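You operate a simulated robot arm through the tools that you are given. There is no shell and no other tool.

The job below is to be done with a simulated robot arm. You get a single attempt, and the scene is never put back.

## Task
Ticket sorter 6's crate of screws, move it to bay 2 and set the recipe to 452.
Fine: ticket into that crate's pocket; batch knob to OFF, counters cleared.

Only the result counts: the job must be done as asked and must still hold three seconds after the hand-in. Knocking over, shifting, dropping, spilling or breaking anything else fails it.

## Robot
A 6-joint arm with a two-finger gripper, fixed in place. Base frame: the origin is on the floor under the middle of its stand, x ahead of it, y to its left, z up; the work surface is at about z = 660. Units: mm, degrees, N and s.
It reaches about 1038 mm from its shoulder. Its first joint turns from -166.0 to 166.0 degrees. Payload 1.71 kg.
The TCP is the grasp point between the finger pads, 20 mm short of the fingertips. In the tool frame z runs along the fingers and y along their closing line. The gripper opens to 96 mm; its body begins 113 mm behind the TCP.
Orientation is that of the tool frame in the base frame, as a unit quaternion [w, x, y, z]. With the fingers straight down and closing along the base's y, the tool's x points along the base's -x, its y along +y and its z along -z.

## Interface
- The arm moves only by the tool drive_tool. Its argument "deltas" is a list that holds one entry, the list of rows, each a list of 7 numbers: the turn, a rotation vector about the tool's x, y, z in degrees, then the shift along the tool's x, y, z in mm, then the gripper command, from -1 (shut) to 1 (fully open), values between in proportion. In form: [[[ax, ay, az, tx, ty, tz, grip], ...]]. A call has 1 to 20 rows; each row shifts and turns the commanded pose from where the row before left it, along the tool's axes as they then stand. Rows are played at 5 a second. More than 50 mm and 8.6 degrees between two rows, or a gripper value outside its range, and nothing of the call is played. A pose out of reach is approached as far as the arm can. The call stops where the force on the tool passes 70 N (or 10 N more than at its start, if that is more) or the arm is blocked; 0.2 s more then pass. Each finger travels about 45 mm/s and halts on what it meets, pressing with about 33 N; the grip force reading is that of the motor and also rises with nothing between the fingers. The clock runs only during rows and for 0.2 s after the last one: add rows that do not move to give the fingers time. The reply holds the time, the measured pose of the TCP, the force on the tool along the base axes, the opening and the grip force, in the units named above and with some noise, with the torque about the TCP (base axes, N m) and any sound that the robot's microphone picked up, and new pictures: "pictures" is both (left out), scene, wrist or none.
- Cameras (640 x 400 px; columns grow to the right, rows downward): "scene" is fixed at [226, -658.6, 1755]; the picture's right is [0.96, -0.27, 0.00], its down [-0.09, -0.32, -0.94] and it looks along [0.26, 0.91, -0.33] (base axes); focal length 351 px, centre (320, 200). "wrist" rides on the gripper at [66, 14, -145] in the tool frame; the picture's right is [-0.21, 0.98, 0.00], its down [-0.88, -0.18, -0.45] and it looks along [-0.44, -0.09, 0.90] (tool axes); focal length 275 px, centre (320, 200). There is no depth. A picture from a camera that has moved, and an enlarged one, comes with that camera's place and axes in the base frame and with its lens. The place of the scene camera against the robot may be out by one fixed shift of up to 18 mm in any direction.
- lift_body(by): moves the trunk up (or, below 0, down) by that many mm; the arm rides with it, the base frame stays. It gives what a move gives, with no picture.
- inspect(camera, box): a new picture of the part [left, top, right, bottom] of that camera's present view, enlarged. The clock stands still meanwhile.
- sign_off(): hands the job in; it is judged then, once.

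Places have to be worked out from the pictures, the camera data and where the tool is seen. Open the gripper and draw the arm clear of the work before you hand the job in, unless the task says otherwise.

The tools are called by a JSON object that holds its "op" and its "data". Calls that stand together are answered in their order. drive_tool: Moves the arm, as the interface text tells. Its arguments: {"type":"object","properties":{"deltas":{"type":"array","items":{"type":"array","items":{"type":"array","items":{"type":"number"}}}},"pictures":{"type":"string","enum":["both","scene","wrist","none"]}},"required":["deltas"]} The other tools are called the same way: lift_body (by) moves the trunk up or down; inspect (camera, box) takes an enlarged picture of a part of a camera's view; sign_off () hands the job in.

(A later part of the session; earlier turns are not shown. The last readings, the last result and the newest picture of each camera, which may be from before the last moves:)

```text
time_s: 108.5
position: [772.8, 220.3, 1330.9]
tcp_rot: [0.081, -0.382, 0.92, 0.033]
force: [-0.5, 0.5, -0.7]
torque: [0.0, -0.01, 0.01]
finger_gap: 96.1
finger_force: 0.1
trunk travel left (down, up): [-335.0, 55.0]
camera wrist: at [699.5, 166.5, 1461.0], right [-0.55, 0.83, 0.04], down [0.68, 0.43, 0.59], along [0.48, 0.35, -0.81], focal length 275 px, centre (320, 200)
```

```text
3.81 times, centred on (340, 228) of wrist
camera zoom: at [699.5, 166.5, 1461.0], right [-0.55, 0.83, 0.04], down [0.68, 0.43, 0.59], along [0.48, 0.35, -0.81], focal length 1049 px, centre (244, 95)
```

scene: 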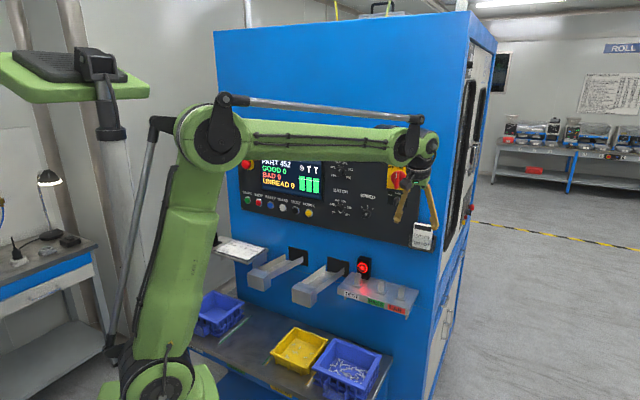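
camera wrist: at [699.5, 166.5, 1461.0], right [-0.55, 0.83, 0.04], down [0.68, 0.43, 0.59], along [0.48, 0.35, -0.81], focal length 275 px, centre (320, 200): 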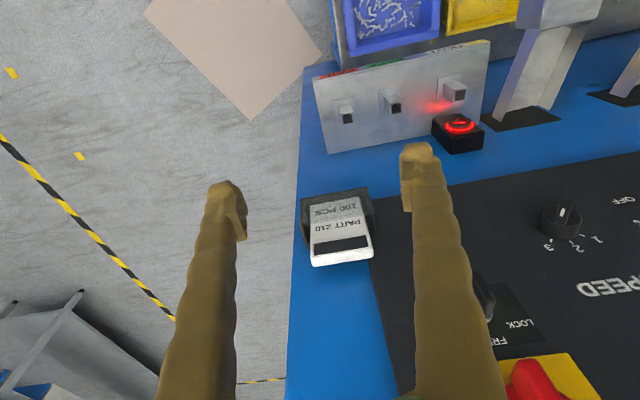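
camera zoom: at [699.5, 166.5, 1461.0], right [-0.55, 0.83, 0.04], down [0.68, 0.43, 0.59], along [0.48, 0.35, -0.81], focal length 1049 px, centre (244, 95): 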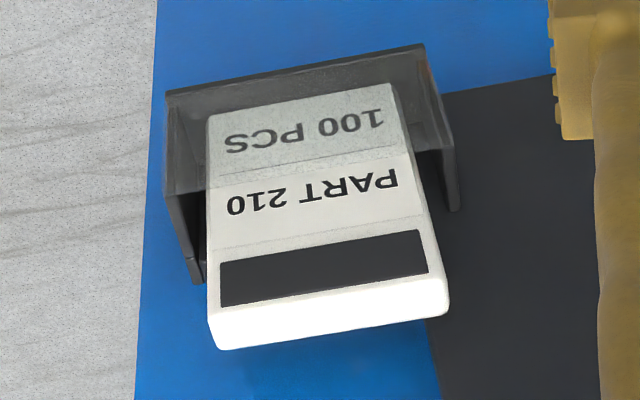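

The ticket is a block ≈66 × 90 × 12 mm: front face n≈815, centre e≈390, top z≈1274, holder rim z≈1233, machine face ≈838. I'll grip its side edges from above with the tool tilted ~17° (so the gripper body clears the face). First move above it.

{"op": "drive_tool", "data": {"deltas": [[[0, -7, 0, 0, 0, 0, 0.75], [0, 0, 0, -21.3, 0, 8.8, 0.75], [0, 0, 0, -21.3, 0, 8.8, 0.75], [0, 0, 0, -21.3, 0, 8.8, 0.75], [0, 0, 0, -21.3, 0, 8.8, 0.75], [0, 0, 0, -16, 0, 6.6, 0.75], [0, 0, 0, 0, 0, 0, 0.75], [0, 0, 0, 0, 0, 0, 0.75]]]}}

{"op": "inspect", "data": {"camera": "wrist", "box": [200, 110, 440, 270]}}

{"op": "inspect", "data": {"camera": "scene", "box": [370, 130, 470, 270]}}

```text
time_s: 110.3
position: [846.9, 297.3, 1320.0]
tcp_rot: [0.138, -0.38, 0.913, 0.058]
force: [0.2, -0.8, 0.2]
torque: [0.03, 0.0, 0.03]
finger_gap: 83.8
finger_force: 0.1
trunk travel left (down, up): [-335.0, 55.0]
camera wrist: at [763.6, 232.3, 1438.3], right [-0.56, 0.83, 0.06], down [0.63, 0.37, 0.68], along [0.54, 0.42, -0.73], focal length 275 px, centre (320, 200)
```

scene: 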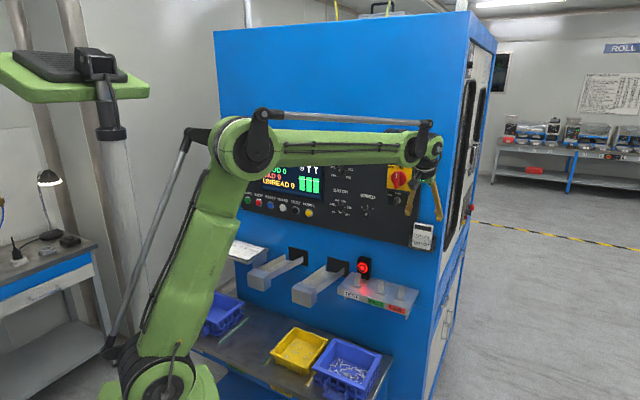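
wrist: 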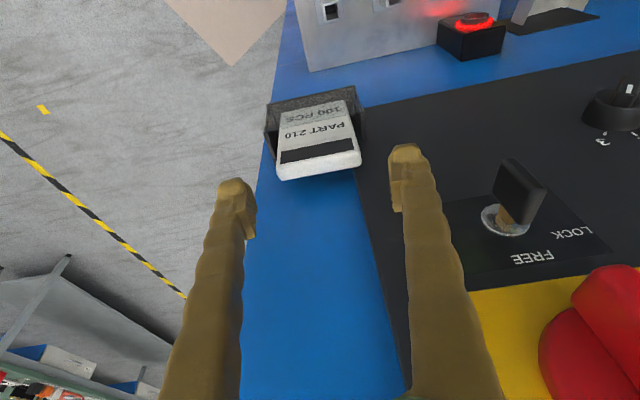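

```text
2.50 times, centred on (320, 190) of wrist
camera zoom: at [763.6, 232.3, 1438.3], right [-0.56, 0.83, 0.06], down [0.63, 0.37, 0.68], along [0.54, 0.42, -0.73], focal length 688 px, centre (320, 225)
```

zoom: 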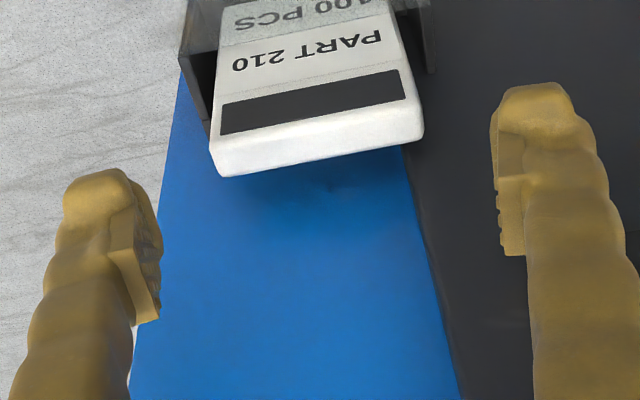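

```text
2.86 times, centred on (420, 200) of scene
camera zoom: at [226.0, -658.6, 1755.0], right [0.96, -0.27, 0.0], down [-0.09, -0.32, -0.94], along [0.26, 0.91, -0.33], focal length 1003 px, centre (34, 200)
```

zoom: 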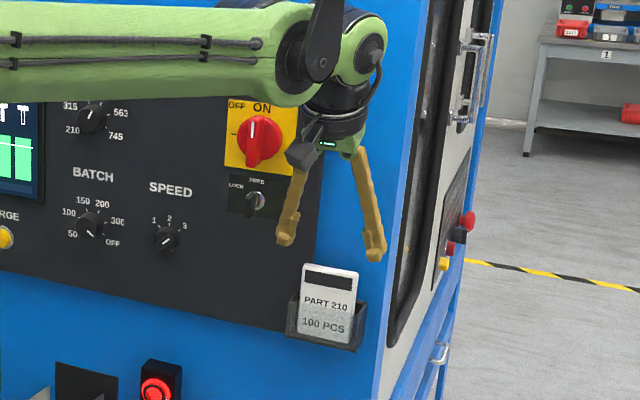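

The ticket's top is right on the tool axis. Descend so the fingertips overlap the top ~16 mm of the ticket's edges.

{"op": "drive_tool", "data": {"deltas": [[[0, 0, 0, 0.6, -0.8, 10.5, 0.75], [0, 0, 0, 0.6, 0, 10.5, 0.75], [0, 0, 0, 0.6, 0, 10.5, 0.75], [0, 0, 0, 0.6, 0, 10.5, 0.75], [0, 0, 0, 0, 0, 0, 0.75]]]}}

{"op": "inspect", "data": {"camera": "wrist", "box": [200, 110, 440, 270]}}

{"op": "inspect", "data": {"camera": "scene", "box": [370, 130, 470, 270]}}

```text
time_s: 111.5
position: [855.3, 302.5, 1279.7]
tcp_rot: [0.138, -0.38, 0.913, 0.057]
force: [0.6, 0.1, 0.5]
torque: [-0.01, 0.01, -0.01]
finger_gap: 84.1
finger_force: 0.0
trunk travel left (down, up): [-335.0, 55.0]
camera wrist: at [771.6, 237.7, 1398.8], right [-0.56, 0.83, 0.06], down [0.63, 0.37, 0.68], along [0.54, 0.42, -0.73], focal length 275 px, centre (320, 200)
```

scene: 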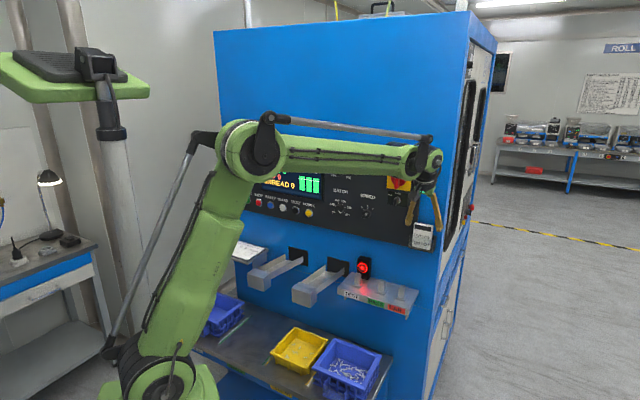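
wrist: 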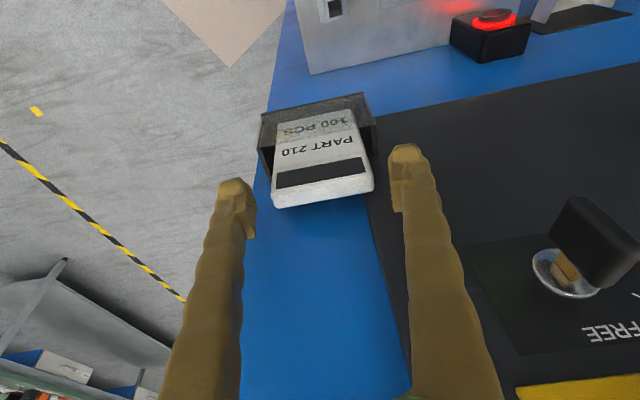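

```text
2.50 times, centred on (320, 190) of wrist
camera zoom: at [771.6, 237.7, 1398.8], right [-0.56, 0.83, 0.06], down [0.63, 0.37, 0.68], along [0.54, 0.42, -0.73], focal length 688 px, centre (320, 225)
```

zoom: 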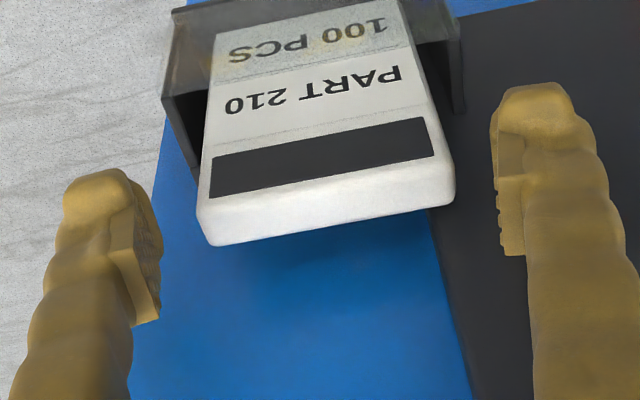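

```text
2.86 times, centred on (420, 200) of scene
camera zoom: at [226.0, -658.6, 1755.0], right [0.96, -0.27, 0.0], down [-0.09, -0.32, -0.94], along [0.26, 0.91, -0.33], focal length 1003 px, centre (34, 200)
```

zoom: 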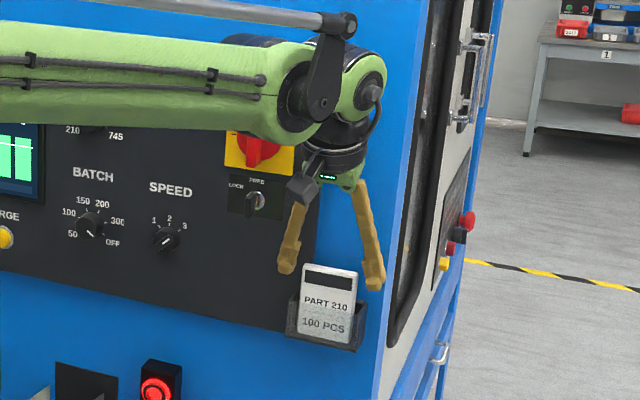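

Good overlap; shift 1.5 mm left to centre, then close on the ticket's edges.

{"op": "drive_tool", "data": {"deltas": [[[0, 0, 0, 0, 1.5, 0, 0.75], [0, 0, 0, 0, 0, 0, 0.6], [0, 0, 0, 0, 0, 0, 0.45], [0, 0, 0, 0, 0, 0, 0.3], [0, 0, 0, 0, 0, 0, 0.1], [0, 0, 0, 0, 0, 0, 0], [0, 0, 0, 0, 0, 0, 0]]], "pictures": "none"}}

{"op": "inspect", "data": {"camera": "wrist", "box": [200, 110, 440, 270]}}

```text
time_s: 113.1
position: [854.1, 303.4, 1279.6]
tcp_rot: [0.136, -0.38, 0.913, 0.056]
force: [0.4, -0.3, 0.6]
torque: [-0.01, -0.01, 0.0]
finger_gap: 62.4
finger_force: 32.7
trunk travel left (down, up): [-335.0, 55.0]
```

```text
2.50 times, centred on (320, 190) of wrist
camera zoom: at [770.9, 239.3, 1398.9], right [-0.56, 0.83, 0.06], down [0.63, 0.37, 0.68], along [0.54, 0.42, -0.73], focal length 688 px, centre (320, 225)
```

zoom: 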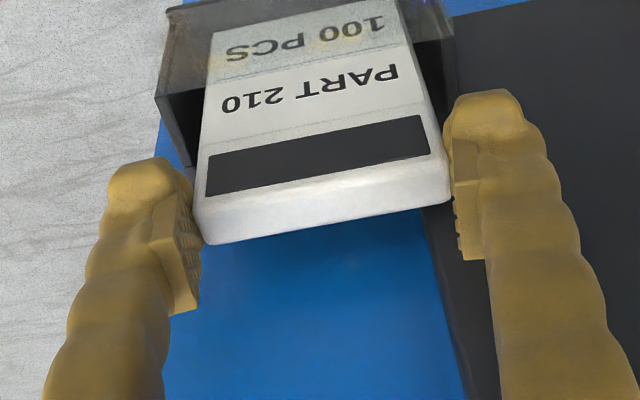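

Gripped: 62.4 mm, 33 N. Lift straight up out of the holder.

{"op": "drive_tool", "data": {"deltas": [[[0, 0, 0, -1.5, 0, -4.8, -0.2], [0, 0, 0, -2.9, 0, -9.6, -0.2], [0, 0, 0, -2.9, 0, -9.6, -0.2], [0, 0, 0, -2.9, 0, -9.6, -0.2], [0, 0, 0, -2.9, 0, -9.6, -0.2], [0, 0, 0, -2.9, 0, -9.6, -0.2], [0, 0, 0, -2.9, 0, -9.6, -0.2], [0, 0, 0, 0, 0, 0, -0.2]]]}}

{"op": "inspect", "data": {"camera": "scene", "box": [370, 130, 470, 270]}}

{"op": "inspect", "data": {"camera": "wrist", "box": [200, 110, 440, 270]}}

```text
time_s: 114.9
position: [854.4, 304.1, 1347.7]
tcp_rot: [0.136, -0.38, 0.913, 0.058]
force: [0.1, 0.0, 1.4]
torque: [0.01, 0.0, 0.02]
finger_gap: 62.1
finger_force: 33.2
trunk travel left (down, up): [-335.0, 55.0]
camera wrist: at [770.4, 238.7, 1466.4], right [-0.56, 0.83, 0.06], down [0.63, 0.37, 0.68], along [0.54, 0.42, -0.73], focal length 275 px, centre (320, 200)
```

scene: 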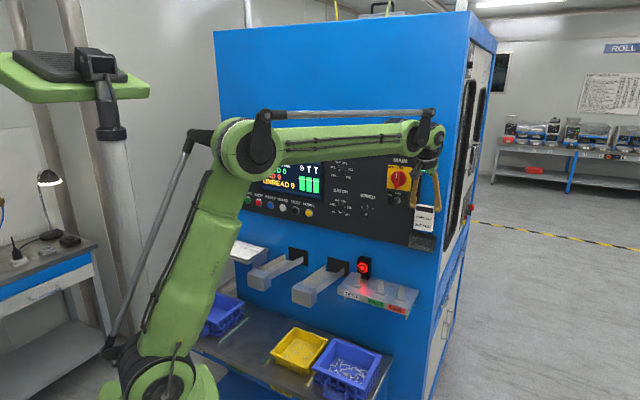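
wrist: 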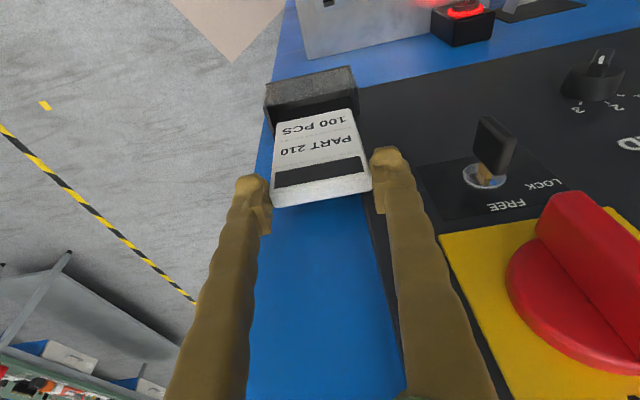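

```text
2.86 times, centred on (420, 200) of scene
camera zoom: at [226.0, -658.6, 1755.0], right [0.96, -0.27, 0.0], down [-0.09, -0.32, -0.94], along [0.26, 0.91, -0.33], focal length 1003 px, centre (34, 200)
```

zoom: 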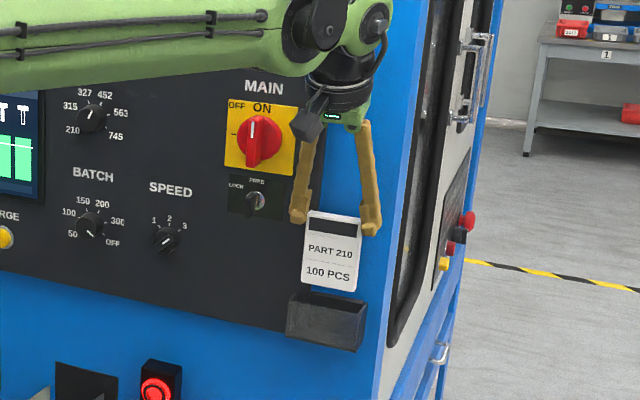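

```text
2.50 times, centred on (320, 190) of wrist
camera zoom: at [770.4, 238.7, 1466.4], right [-0.56, 0.83, 0.06], down [0.63, 0.37, 0.68], along [0.54, 0.42, -0.73], focal length 688 px, centre (320, 225)
```

zoom: 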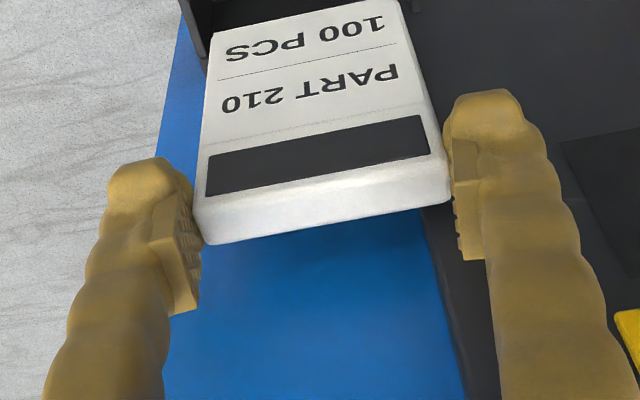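

Ticket is out of the holder. Retreat straight away from the machine first, then move left toward bay 2's column.

{"op": "drive_tool", "data": {"deltas": [[[0, 0, 0, 30, 0, -9.2, -0.2], [0, 0, 0, 38, 0, -11.6, -0.2], [0, 0, 0, 38, 0, -11.6, -0.2], [0, 0, 0, 30, 22, -9.2, -0.2], [0, 0, 0, 25, 30, -7.6, -0.2], [0, 0, 0, 25, 30, -7.6, -0.2], [0, 0, 0, 25, 30, -7.6, -0.2], [0, 0, 0, 0, 30, 0, -0.2], [0, 0, 0, 0, 30, 0, -0.2], [0, 0, 0, 0, 12, 0, -0.2], [0, 0, 0, 0, 0, 0, -0.2]]]}}

```text
time_s: 117.3
position: [569.1, 277.1, 1344.0]
tcp_rot: [0.138, -0.381, 0.913, 0.057]
force: [-0.2, -0.7, -0.2]
torque: [0.04, 0.0, -0.02]
finger_gap: 62.3
finger_force: 33.4
trunk travel left (down, up): [-335.0, 55.0]
camera wrist: at [485.1, 211.8, 1463.2], right [-0.56, 0.83, 0.06], down [0.63, 0.37, 0.68], along [0.54, 0.42, -0.73], focal length 275 px, centre (320, 200)
```

scene: 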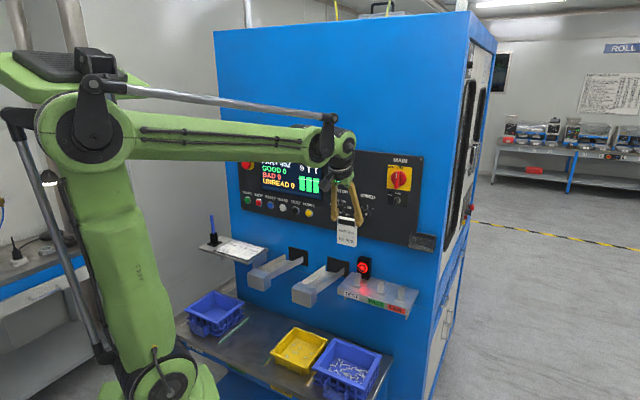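
wrist: 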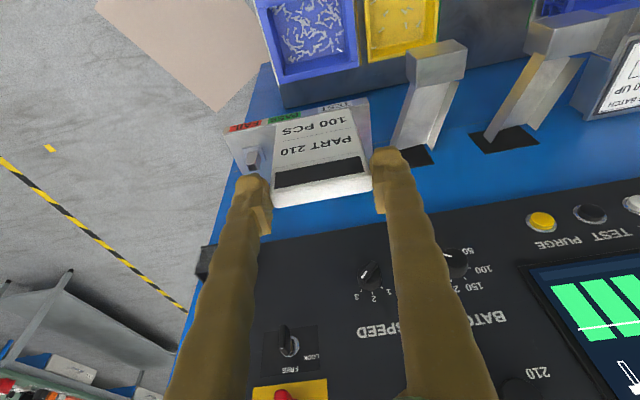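

Clear at n≈598, e≈206. Lower the trunk by 330 mm (everything stays in front of the shelf and chutes).

{"op": "lift_body", "data": {"by": -330}}

{"op": "drive_tool", "data": {"deltas": [[[0, 0, 0, 0, 0, 0, -0.2]]]}}

{"op": "inspect", "data": {"camera": "wrist", "box": [220, 0, 460, 180]}}

```text
time_s: 120.6
position: [567.7, 278.1, 1014.9]
tcp_rot: [0.137, -0.379, 0.913, 0.057]
force: [0.2, 0.0, -0.5]
torque: [0.02, -0.04, 0.03]
finger_gap: 62.2
finger_force: 32.3
trunk travel left (down, up): [-5.0, 385.0]
```

```text
time_s: 121.0
position: [569.0, 278.0, 1014.1]
tcp_rot: [0.138, -0.38, 0.913, 0.057]
force: [0.3, -0.8, 0.0]
torque: [-0.02, -0.02, -0.03]
finger_gap: 62.1
finger_force: 33.0
trunk travel left (down, up): [-5.0, 385.0]
camera wrist: at [484.8, 211.8, 1133.4], right [-0.56, 0.83, 0.06], down [0.63, 0.37, 0.68], along [0.54, 0.42, -0.73], focal length 275 px, centre (320, 200)
```

scene: 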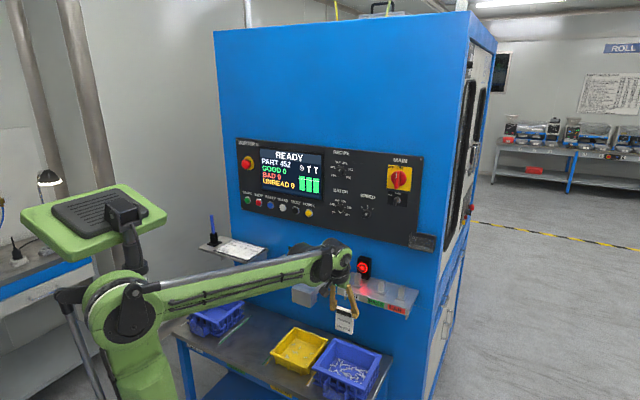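
wrist: 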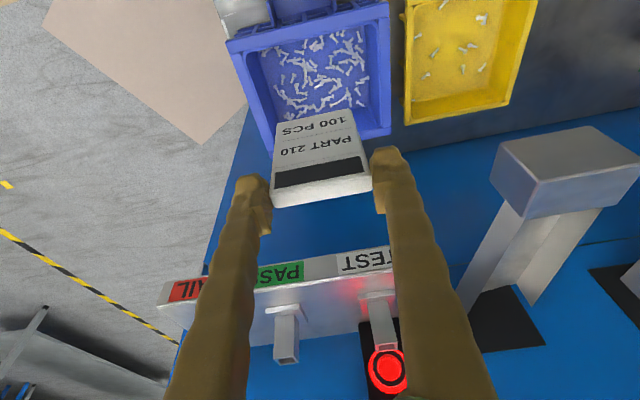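

```text
2.22 times, centred on (340, 90) of wrist
camera zoom: at [484.8, 211.8, 1133.4], right [-0.56, 0.83, 0.06], down [0.63, 0.37, 0.68], along [0.54, 0.42, -0.73], focal length 612 px, centre (276, 444)
```

zoom: 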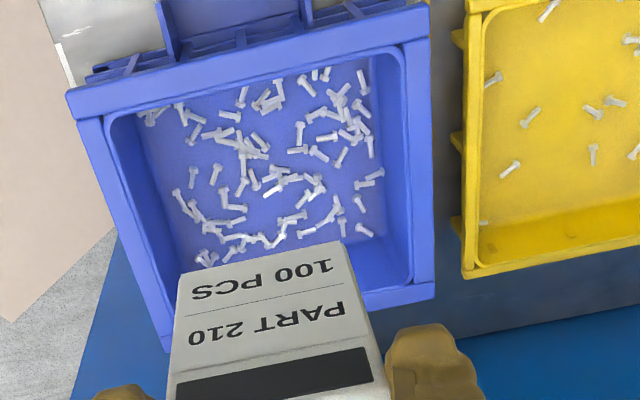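

Move to the pre-insertion spot above the pocket (n≈546, z≈875), checking reachability.

{"op": "drive_tool", "data": {"deltas": [[[0, 0, 0, 18.2, 0, 23.5, -0.2], [0, 0, 0, 18.2, 0, 23.5, -0.2], [0, 0, 0, 18.2, 0, 23.5, -0.2], [0, 0, 0, 18.2, 0, 23.5, -0.2], [0, 0, 0, 18.2, 0, 23.5, -0.2], [0, 0, 0, 0, 0, 0, -0.2], [0, 0, 0, 0, 0, 0, -0.2]]]}}

{"op": "inspect", "data": {"camera": "wrist", "box": [220, 0, 460, 180]}}

{"op": "inspect", "data": {"camera": "scene", "box": [270, 280, 410, 400]}}

```text
time_s: 122.6
position: [529.9, 241.0, 876.3]
tcp_rot: [0.137, -0.38, 0.913, 0.056]
force: [0.6, 0.1, 0.3]
torque: [0.01, 0.0, 0.0]
finger_gap: 62.2
finger_force: 33.2
trunk travel left (down, up): [-5.0, 385.0]
camera wrist: at [445.8, 175.5, 995.4], right [-0.56, 0.83, 0.06], down [0.63, 0.37, 0.68], along [0.54, 0.42, -0.73], focal length 275 px, centre (320, 200)
```

scene: 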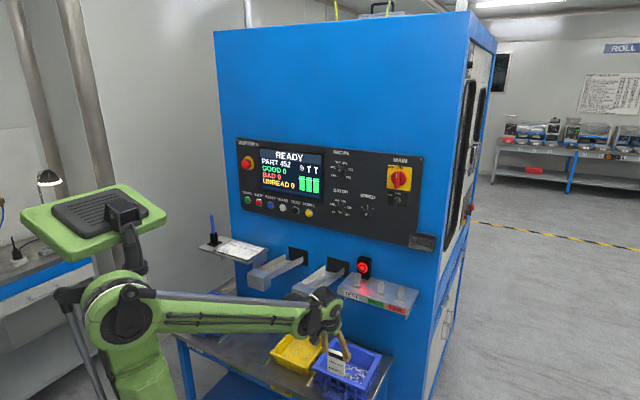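
wrist: 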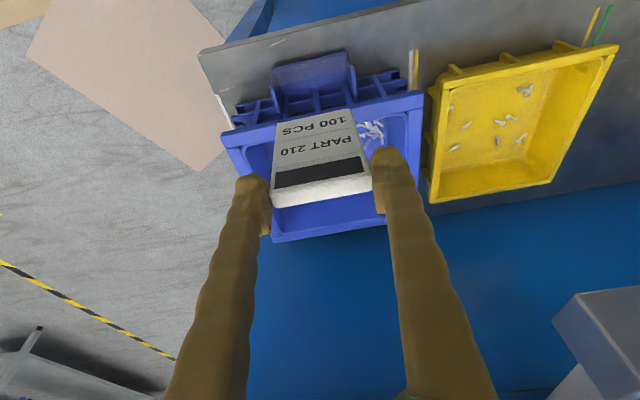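

```text
2.22 times, centred on (340, 90) of wrist
camera zoom: at [445.8, 175.5, 995.4], right [-0.56, 0.83, 0.06], down [0.63, 0.37, 0.68], along [0.54, 0.42, -0.73], focal length 612 px, centre (276, 444)
```

zoom: 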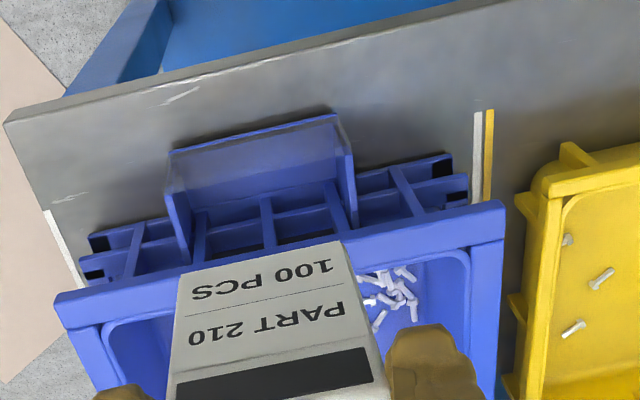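

```text
3.33 times, centred on (340, 340) of scene
camera zoom: at [226.0, -658.6, 1755.0], right [0.96, -0.27, 0.0], down [-0.09, -0.32, -0.94], along [0.26, 0.91, -0.33], focal length 1170 px, centre (253, -267)
```

zoom: 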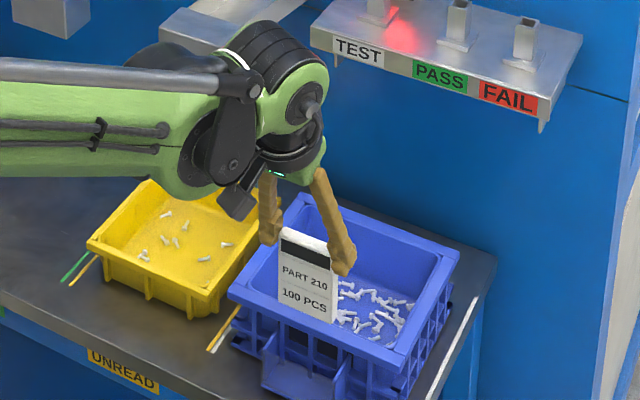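

Reachable, and well placed. From this same view the ticket's bottom is centred at e≈204.5 (front n≈541) and the pocket spans e≈162–242, n≈534–565 with its top at z≈722. I shift 2.8 mm left and 3 mm in, and lower until the ticket bottom is just above the pocket.

{"op": "drive_tool", "data": {"deltas": [[[0, 0, 0, 0.0, 2.8, 10.4, -0.2], [0, 0, 0, 2.9, 0, 9.6, -0.2], [0, 0, 0, 2.9, 0, 9.6, -0.2], [0, 0, 0, 2.9, 0, 9.6, -0.2], [0, 0, 0, 2.9, 0, 9.6, -0.2], [0, 0, 0, 0, 0, 0, -0.2], [0, 0, 0, 0, 0, 0, -0.2]]]}}

{"op": "inspect", "data": {"camera": "wrist", "box": [220, 0, 460, 180]}}

{"op": "inspect", "data": {"camera": "scene", "box": [290, 310, 390, 400]}}

```text
time_s: 124.2
position: [533.1, 242.9, 826.6]
tcp_rot: [0.137, -0.38, 0.913, 0.057]
force: [-0.3, 0.3, -0.8]
torque: [0.0, 0.01, 0.01]
finger_gap: 62.3
finger_force: 32.9
trunk travel left (down, up): [-5.0, 385.0]
camera wrist: at [448.7, 178.8, 944.9], right [-0.56, 0.83, 0.06], down [0.63, 0.37, 0.68], along [0.54, 0.42, -0.73], focal length 275 px, centre (320, 200)
```

scene: 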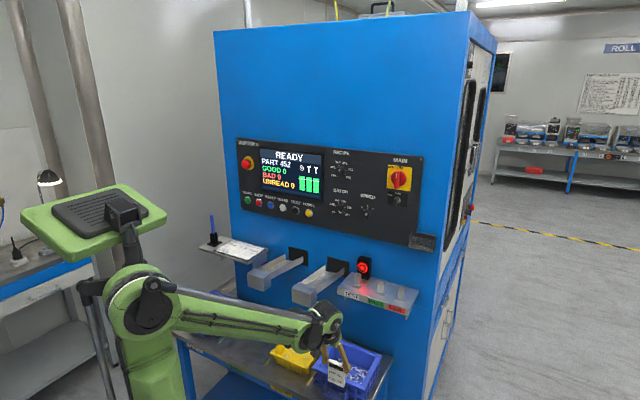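
wrist: 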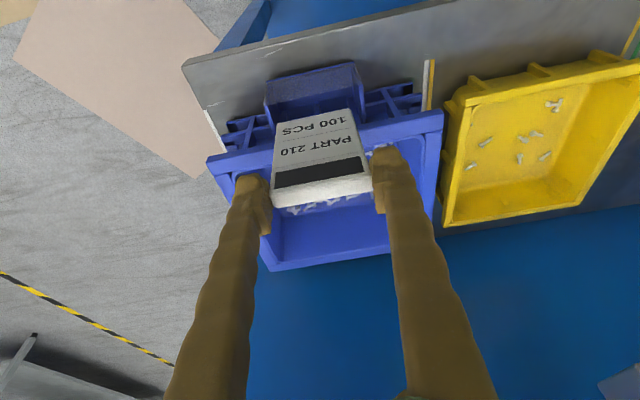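

```text
2.22 times, centred on (340, 90) of wrist
camera zoom: at [448.7, 178.8, 944.9], right [-0.56, 0.83, 0.06], down [0.63, 0.37, 0.68], along [0.54, 0.42, -0.73], focal length 612 px, centre (276, 444)
```

zoom: 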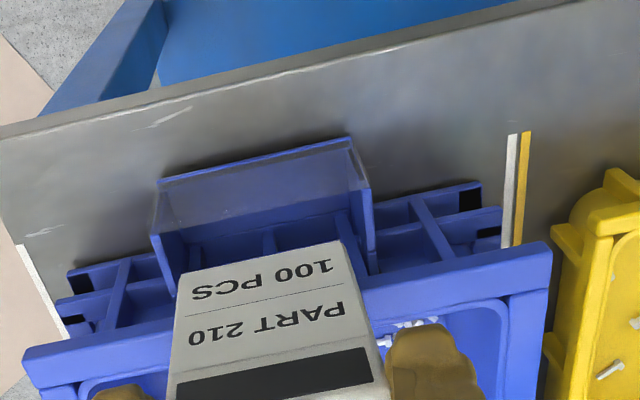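

```text
4.44 times, centred on (340, 355) of scene
camera zoom: at [226.0, -658.6, 1755.0], right [0.96, -0.27, 0.0], down [-0.09, -0.32, -0.94], along [0.26, 0.91, -0.33], focal length 1560 px, centre (231, -489)
```

zoom: 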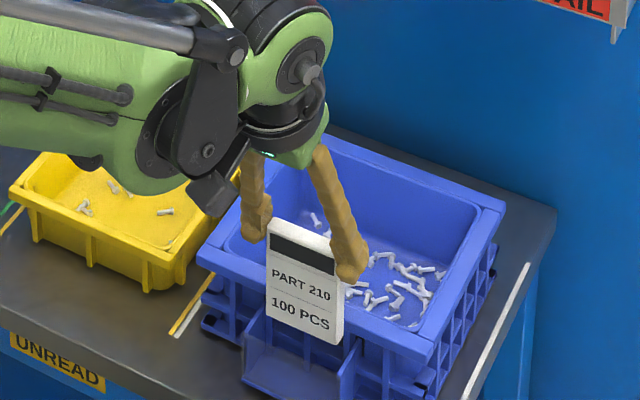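

The ticket (e≈173–234, n≈545–557) sits nicely over the pocket (e≈162–243, n≈534–565). Lower it into the pocket, slowly.

{"op": "drive_tool", "data": {"deltas": [[[0, 0, 0, 3.4, 1.5, 7.4, -0.2], [0, 0, 0, 2.3, 0, 7.65, -0.2], [0, 0, 0, 2.3, 0, 7.65, -0.2], [0, 0, 0, 2.3, 0, 7.65, -0.2], [0, 0, 0, 0, 0, 0, -0.2]]]}}

{"op": "inspect", "data": {"camera": "wrist", "box": [220, 0, 460, 180]}}

{"op": "inspect", "data": {"camera": "scene", "box": [290, 310, 390, 400]}}

```text
time_s: 125.4
position: [530.8, 244.0, 792.1]
tcp_rot: [0.138, -0.38, 0.913, 0.057]
force: [0.3, -1.4, 0.2]
torque: [0.03, -0.03, -0.03]
finger_gap: 62.2
finger_force: 32.9
trunk travel left (down, up): [-5.0, 385.0]
camera wrist: at [446.8, 179.8, 911.2], right [-0.56, 0.83, 0.06], down [0.63, 0.37, 0.68], along [0.54, 0.42, -0.73], focal length 275 px, centre (320, 200)
```

scene: 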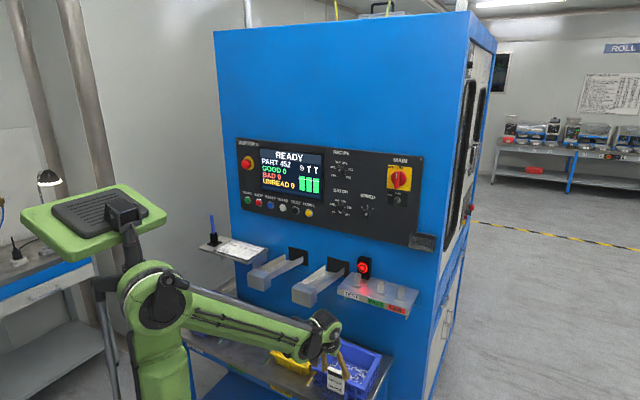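
wrist: 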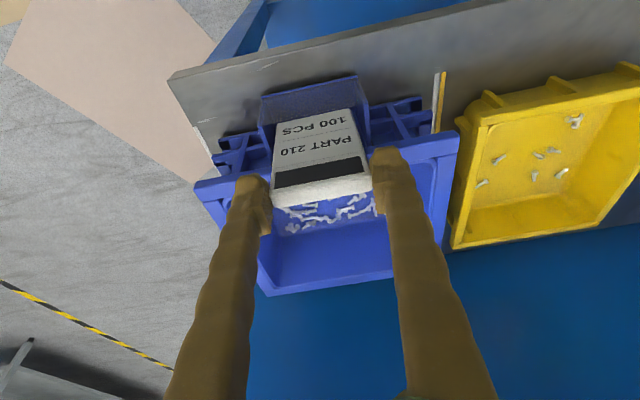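

```text
2.22 times, centred on (340, 90) of wrist
camera zoom: at [446.8, 179.8, 911.2], right [-0.56, 0.83, 0.06], down [0.63, 0.37, 0.68], along [0.54, 0.42, -0.73], focal length 612 px, centre (276, 444)
```

zoom: 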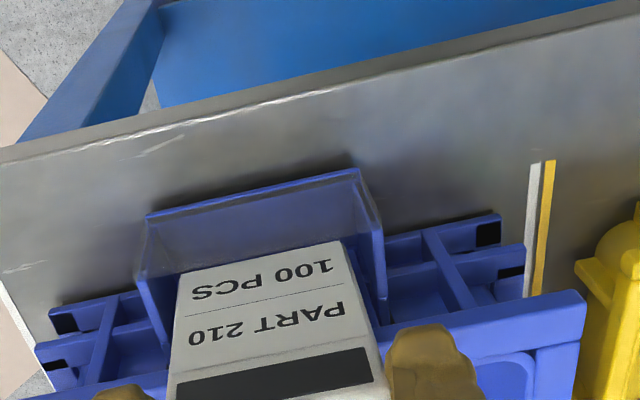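

```text
4.44 times, centred on (340, 355) of scene
camera zoom: at [226.0, -658.6, 1755.0], right [0.96, -0.27, 0.0], down [-0.09, -0.32, -0.94], along [0.26, 0.91, -0.33], focal length 1560 px, centre (231, -489)
```

zoom: 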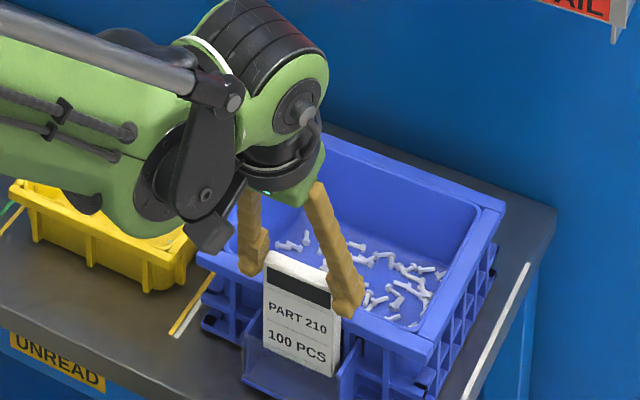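

It's entering the pocket with no contact force. Continue down in small steps.

{"op": "drive_tool", "data": {"deltas": [[[0, 0, 0, 1.75, 0, 5.74, -0.2], [0, 0, 0, 1.75, 0, 5.74, -0.2], [0, 0, 0, 1.75, 0, 5.74, -0.2], [0, 0, 0, 1.16, 0, 3.8, -0.2], [0, 0, 0, 0, 0, 0, -0.2]]]}}

{"op": "inspect", "data": {"camera": "wrist", "box": [220, 0, 460, 180]}}

{"op": "inspect", "data": {"camera": "scene", "box": [290, 310, 390, 400]}}

```text
time_s: 126.6
position: [529.5, 244.3, 769.8]
tcp_rot: [0.137, -0.38, 0.913, 0.057]
force: [0.3, -0.8, -0.7]
torque: [0.0, 0.01, -0.01]
finger_gap: 62.5
finger_force: 33.1
trunk travel left (down, up): [-5.0, 385.0]
camera wrist: at [446.0, 179.3, 889.4], right [-0.56, 0.83, 0.06], down [0.63, 0.37, 0.68], along [0.54, 0.42, -0.73], focal length 275 px, centre (320, 200)
```

scene: 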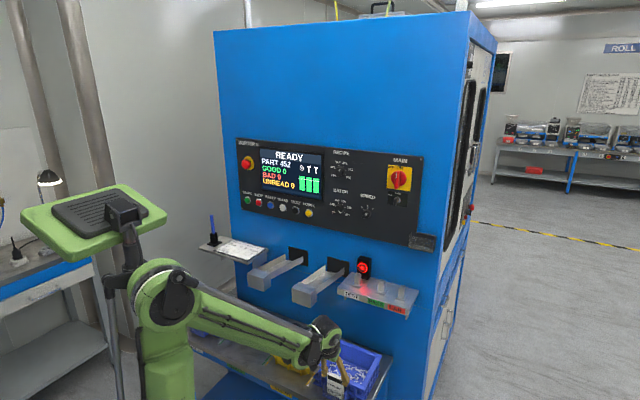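
wrist: 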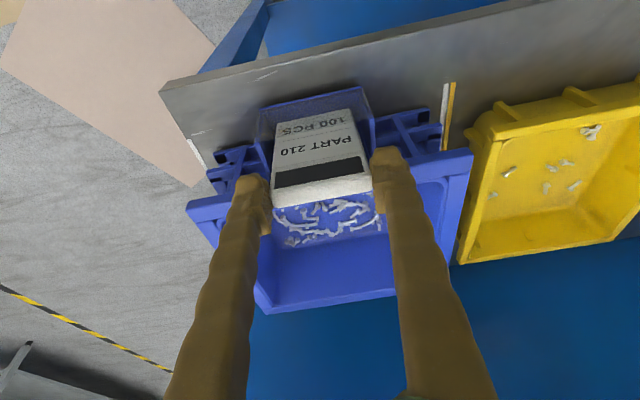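

```text
2.22 times, centred on (340, 90) of wrist
camera zoom: at [446.0, 179.3, 889.4], right [-0.56, 0.83, 0.06], down [0.63, 0.37, 0.68], along [0.54, 0.42, -0.73], focal length 612 px, centre (276, 444)
```

zoom: 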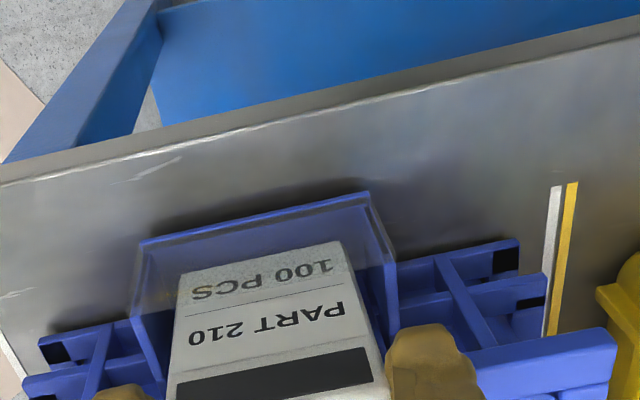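

```text
4.44 times, centred on (340, 355) of scene
camera zoom: at [226.0, -658.6, 1755.0], right [0.96, -0.27, 0.0], down [-0.09, -0.32, -0.94], along [0.26, 0.91, -0.33], focal length 1560 px, centre (231, -489)
```

zoom: 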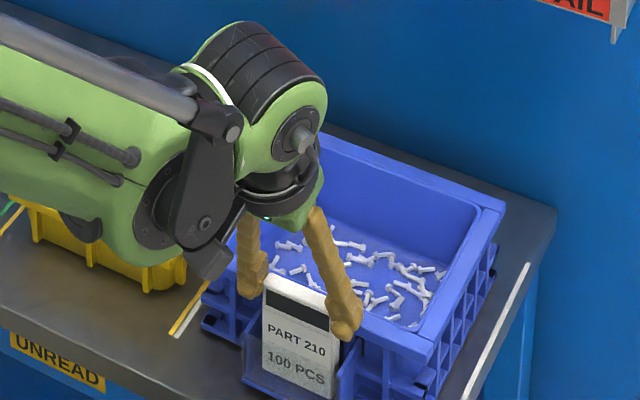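

The ticket is clearly inside the pocket behind its clear front. Continue 2 mm at a time until it bottoms out.

{"op": "drive_tool", "data": {"deltas": [[[0, 0, 0, 0.58, 0, 1.9, -0.2], [0, 0, 0, 0.58, 0, 1.9, -0.2], [0, 0, 0, 0, 0, 0, -0.2]]], "pictures": "none"}}

{"op": "drive_tool", "data": {"deltas": [[[0, 0, 0, 0.58, 0, 1.9, -0.2], [0, 0, 0, 0, 0, 0, -0.2]]], "pictures": "none"}}

```text
time_s: 127.4
position: [531.2, 244.4, 767.3]
tcp_rot: [0.138, -0.38, 0.913, 0.057]
force: [-0.6, 1.0, 0.9]
torque: [0.03, 0.02, 0.01]
finger_gap: 62.3
finger_force: 32.5
trunk travel left (down, up): [-5.0, 385.0]
```

```text
time_s: 128.0
position: [530.4, 244.8, 765.7]
tcp_rot: [0.138, -0.38, 0.913, 0.057]
force: [-3.4, 0.0, 29.0]
torque: [-0.02, 0.1, -0.03]
finger_gap: 62.2
finger_force: 33.2
trunk travel left (down, up): [-5.0, 385.0]
```

Bottomed out (29 N). Ease up 1 mm and open the fingers.

{"op": "drive_tool", "data": {"deltas": [[[0, 0, 0, -0.35, 0, -1.15, -0.2], [0, 0, 0, 0, 0, 0, 0.1], [0, 0, 0, 0, 0, 0, 0.35], [0, 0, 0, 0, 0, 0, 0.5], [0, 0, 0, 0, 0, 0, 0.6], [0, 0, 0, 0, 0, 0, 0.6]]]}}

{"op": "inspect", "data": {"camera": "wrist", "box": [200, 40, 440, 240]}}

{"op": "inspect", "data": {"camera": "scene", "box": [290, 310, 390, 400]}}

```text
time_s: 129.4
position: [530.2, 245.5, 765.9]
tcp_rot: [0.137, -0.38, 0.913, 0.057]
force: [-0.4, 0.2, -0.3]
torque: [-0.03, 0.02, 0.05]
finger_gap: 76.6
finger_force: 0.1
trunk travel left (down, up): [-5.0, 385.0]
camera wrist: at [446.5, 179.6, 884.9], right [-0.56, 0.83, 0.06], down [0.63, 0.37, 0.68], along [0.54, 0.42, -0.73], focal length 275 px, centre (320, 200)
```

scene: 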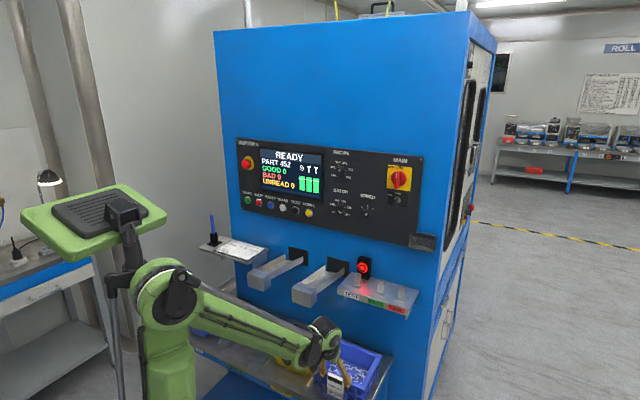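
wrist: 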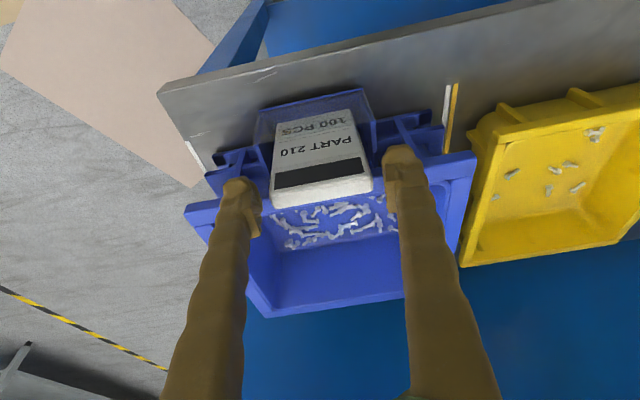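

```text
2.00 times, centred on (320, 140) of wrist
camera zoom: at [446.5, 179.6, 884.9], right [-0.56, 0.83, 0.06], down [0.63, 0.37, 0.68], along [0.54, 0.42, -0.73], focal length 551 px, centre (320, 320)
```

zoom: 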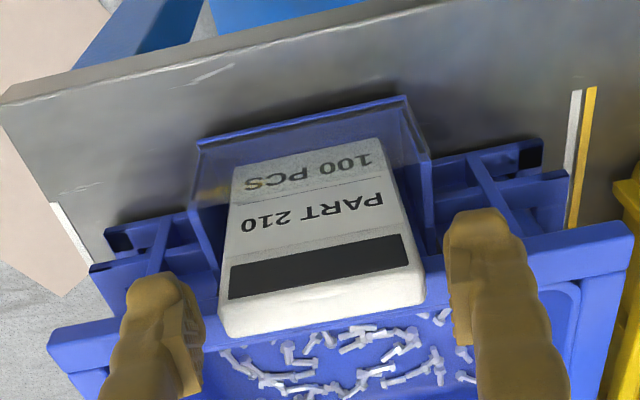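

```text
4.44 times, centred on (340, 355) of scene
camera zoom: at [226.0, -658.6, 1755.0], right [0.96, -0.27, 0.0], down [-0.09, -0.32, -0.94], along [0.26, 0.91, -0.33], focal length 1560 px, centre (231, -489)
```

zoom: 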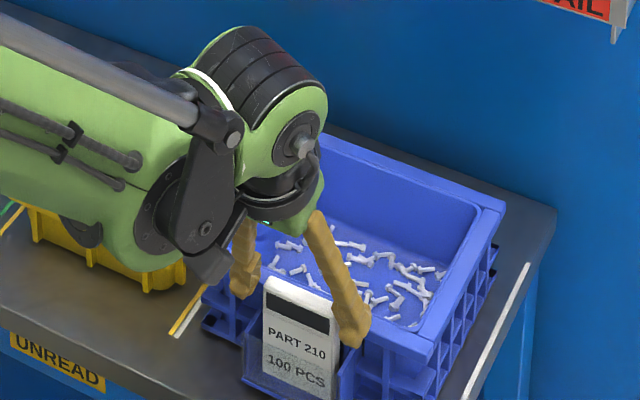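

Ticket released and resting in the pocket. Lift the gripper straight up.

{"op": "drive_tool", "data": {"deltas": [[[0, 0, 0, -2.9, 0, -9.6, 0.6], [0, 0, 0, -4.4, 0, -14.3, 0.6], [0, 0, 0, -4.4, 0, -14.3, 0.6], [0, 0, 0, -5.8, 0, -19.1, 0.6], [0, 0, 0, -5.8, 0, -19.1, 0.6], [0, 0, 0, -8.8, 0, -28.7, 0.6], [0, 0, 0, -8.8, 0, -28.7, 0.6], [0, 0, 0, 0, 0, 0, 0.6]]]}}

{"op": "inspect", "data": {"camera": "wrist", "box": [200, 0, 440, 180]}}

{"op": "inspect", "data": {"camera": "scene", "box": [270, 290, 410, 400]}}

```text
time_s: 131.2
position: [529.3, 243.6, 906.7]
tcp_rot: [0.138, -0.38, 0.913, 0.056]
force: [0.1, 0.5, 0.2]
torque: [-0.03, -0.01, 0.02]
finger_gap: 77.1
finger_force: 0.1
trunk travel left (down, up): [-5.0, 385.0]
camera wrist: at [445.6, 178.2, 1025.7], right [-0.56, 0.83, 0.06], down [0.63, 0.37, 0.68], along [0.54, 0.42, -0.73], focal length 275 px, centre (320, 200)
```

scene: 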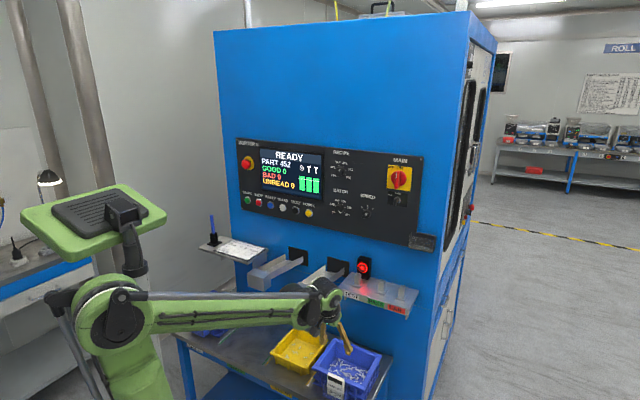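
wrist: 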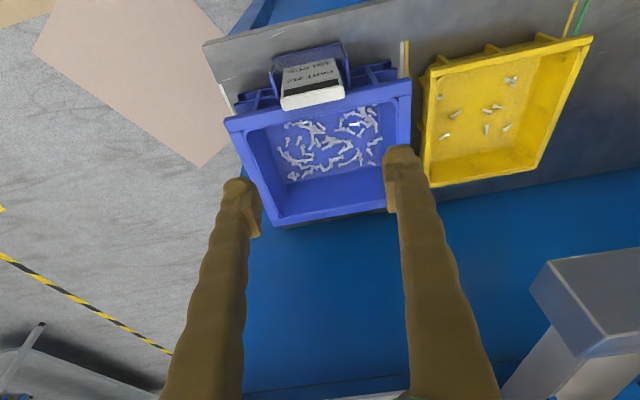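

```text
2.22 times, centred on (320, 90) of wrist
camera zoom: at [445.6, 178.2, 1025.7], right [-0.56, 0.83, 0.06], down [0.63, 0.37, 0.68], along [0.54, 0.42, -0.73], focal length 612 px, centre (320, 444)
```

zoom: 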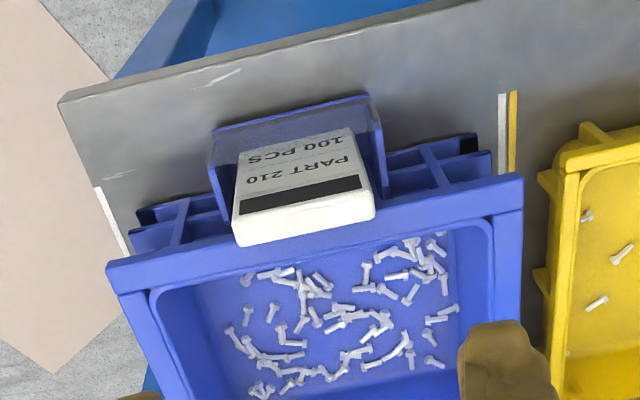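

```text
3.64 times, centred on (340, 345) of scene
camera zoom: at [226.0, -658.6, 1755.0], right [0.96, -0.27, 0.0], down [-0.09, -0.32, -0.94], along [0.26, 0.91, -0.33], focal length 1277 px, centre (247, -327)
```

zoom: 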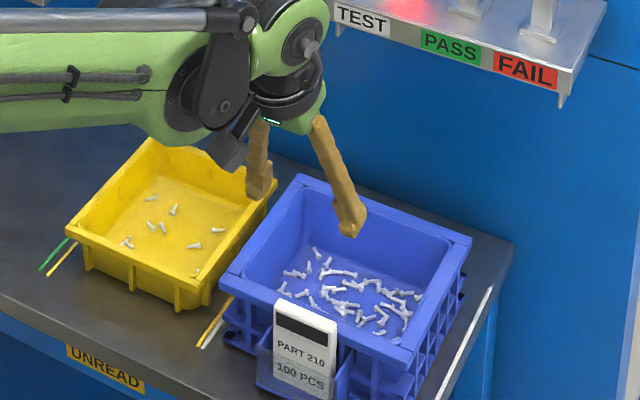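

The ticket stands in the pocket, the crate lies within bay 2's lines (rim e≈100–303 between ≈87 and ≈318). Now open fully, draw the arm up and away, and verify the panel.

{"op": "drive_tool", "data": {"deltas": [[[0, 0, 0, -8.8, 0, -28.7, 1], [0, 0, 0, -8.8, 0, -28.7, 1], [0, 0, 0, -8.8, 0, -28.7, 1], [0, 0, 0, -8.8, 0, -28.7, 1], [0, 0, 0, -8.8, 0, -28.7, 1], [0, 0, 0, 0, 0, -28.7, 1], [0, 0, 0, 0, 0, 0, 1]]]}}

{"op": "lift_body", "data": {"by": 250}}

{"op": "inspect", "data": {"camera": "scene", "box": [230, 135, 430, 260]}}

{"op": "inspect", "data": {"camera": "scene", "box": [170, 260, 420, 400]}}

```text
time_s: 132.8
position: [522.4, 236.8, 1083.3]
tcp_rot: [0.138, -0.38, 0.913, 0.057]
force: [-0.2, 0.0, 0.9]
torque: [0.0, -0.01, 0.02]
finger_gap: 95.8
finger_force: 0.1
trunk travel left (down, up): [-5.0, 385.0]
camera wrist: at [439.6, 172.9, 1202.1], right [-0.56, 0.83, 0.06], down [0.63, 0.37, 0.68], along [0.54, 0.42, -0.73], focal length 275 px, centre (320, 200)
```

scene: 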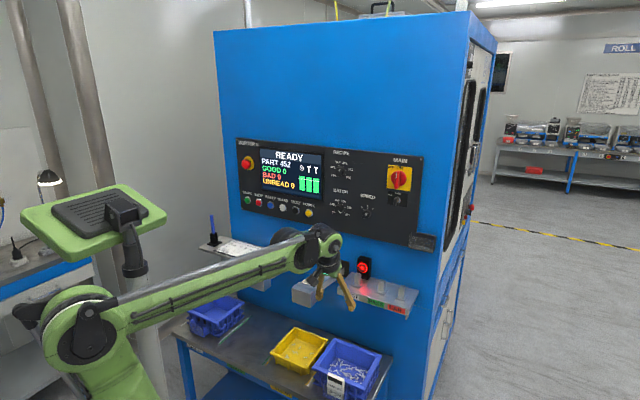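
wrist: 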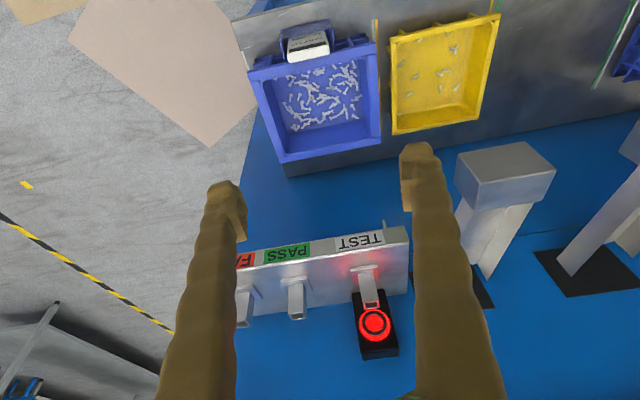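

```text
time_s: 135.3
position: [524.2, 237.7, 1332.3]
tcp_rot: [0.138, -0.38, 0.913, 0.057]
force: [1.1, 0.3, 0.1]
torque: [0.0, -0.01, 0.0]
finger_gap: 96.0
finger_force: 0.0
trunk travel left (down, up): [-255.0, 135.0]
```

```text
3.20 times, centred on (330, 198) of scene
camera zoom: at [226.0, -658.6, 1755.0], right [0.96, -0.27, 0.0], down [-0.09, -0.32, -0.94], along [0.26, 0.91, -0.33], focal length 1124 px, centre (288, 208)
```

zoom: 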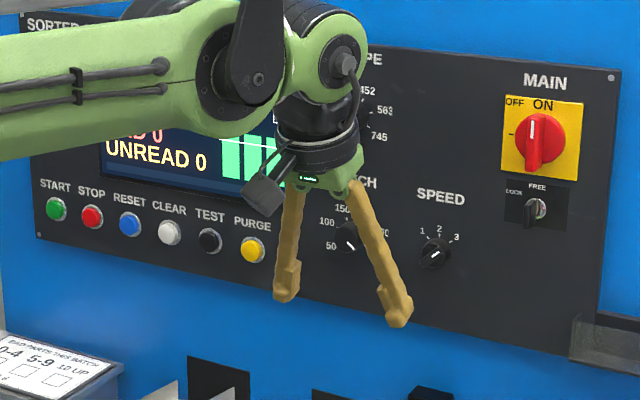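

```text
2.56 times, centred on (295, 330) of scene
camera zoom: at [226.0, -658.6, 1755.0], right [0.96, -0.27, 0.0], down [-0.09, -0.32, -0.94], along [0.26, 0.91, -0.33], focal length 899 px, centre (384, -133)
```

zoom: 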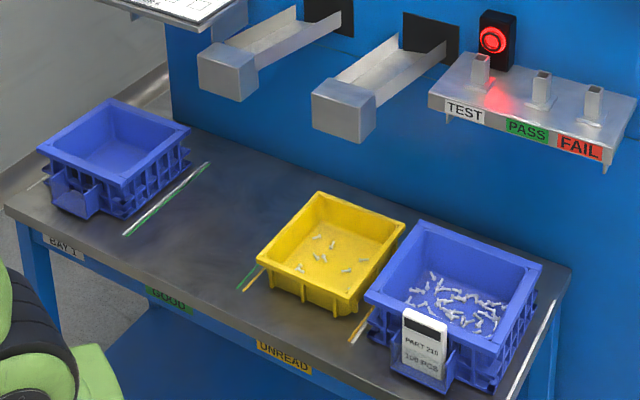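

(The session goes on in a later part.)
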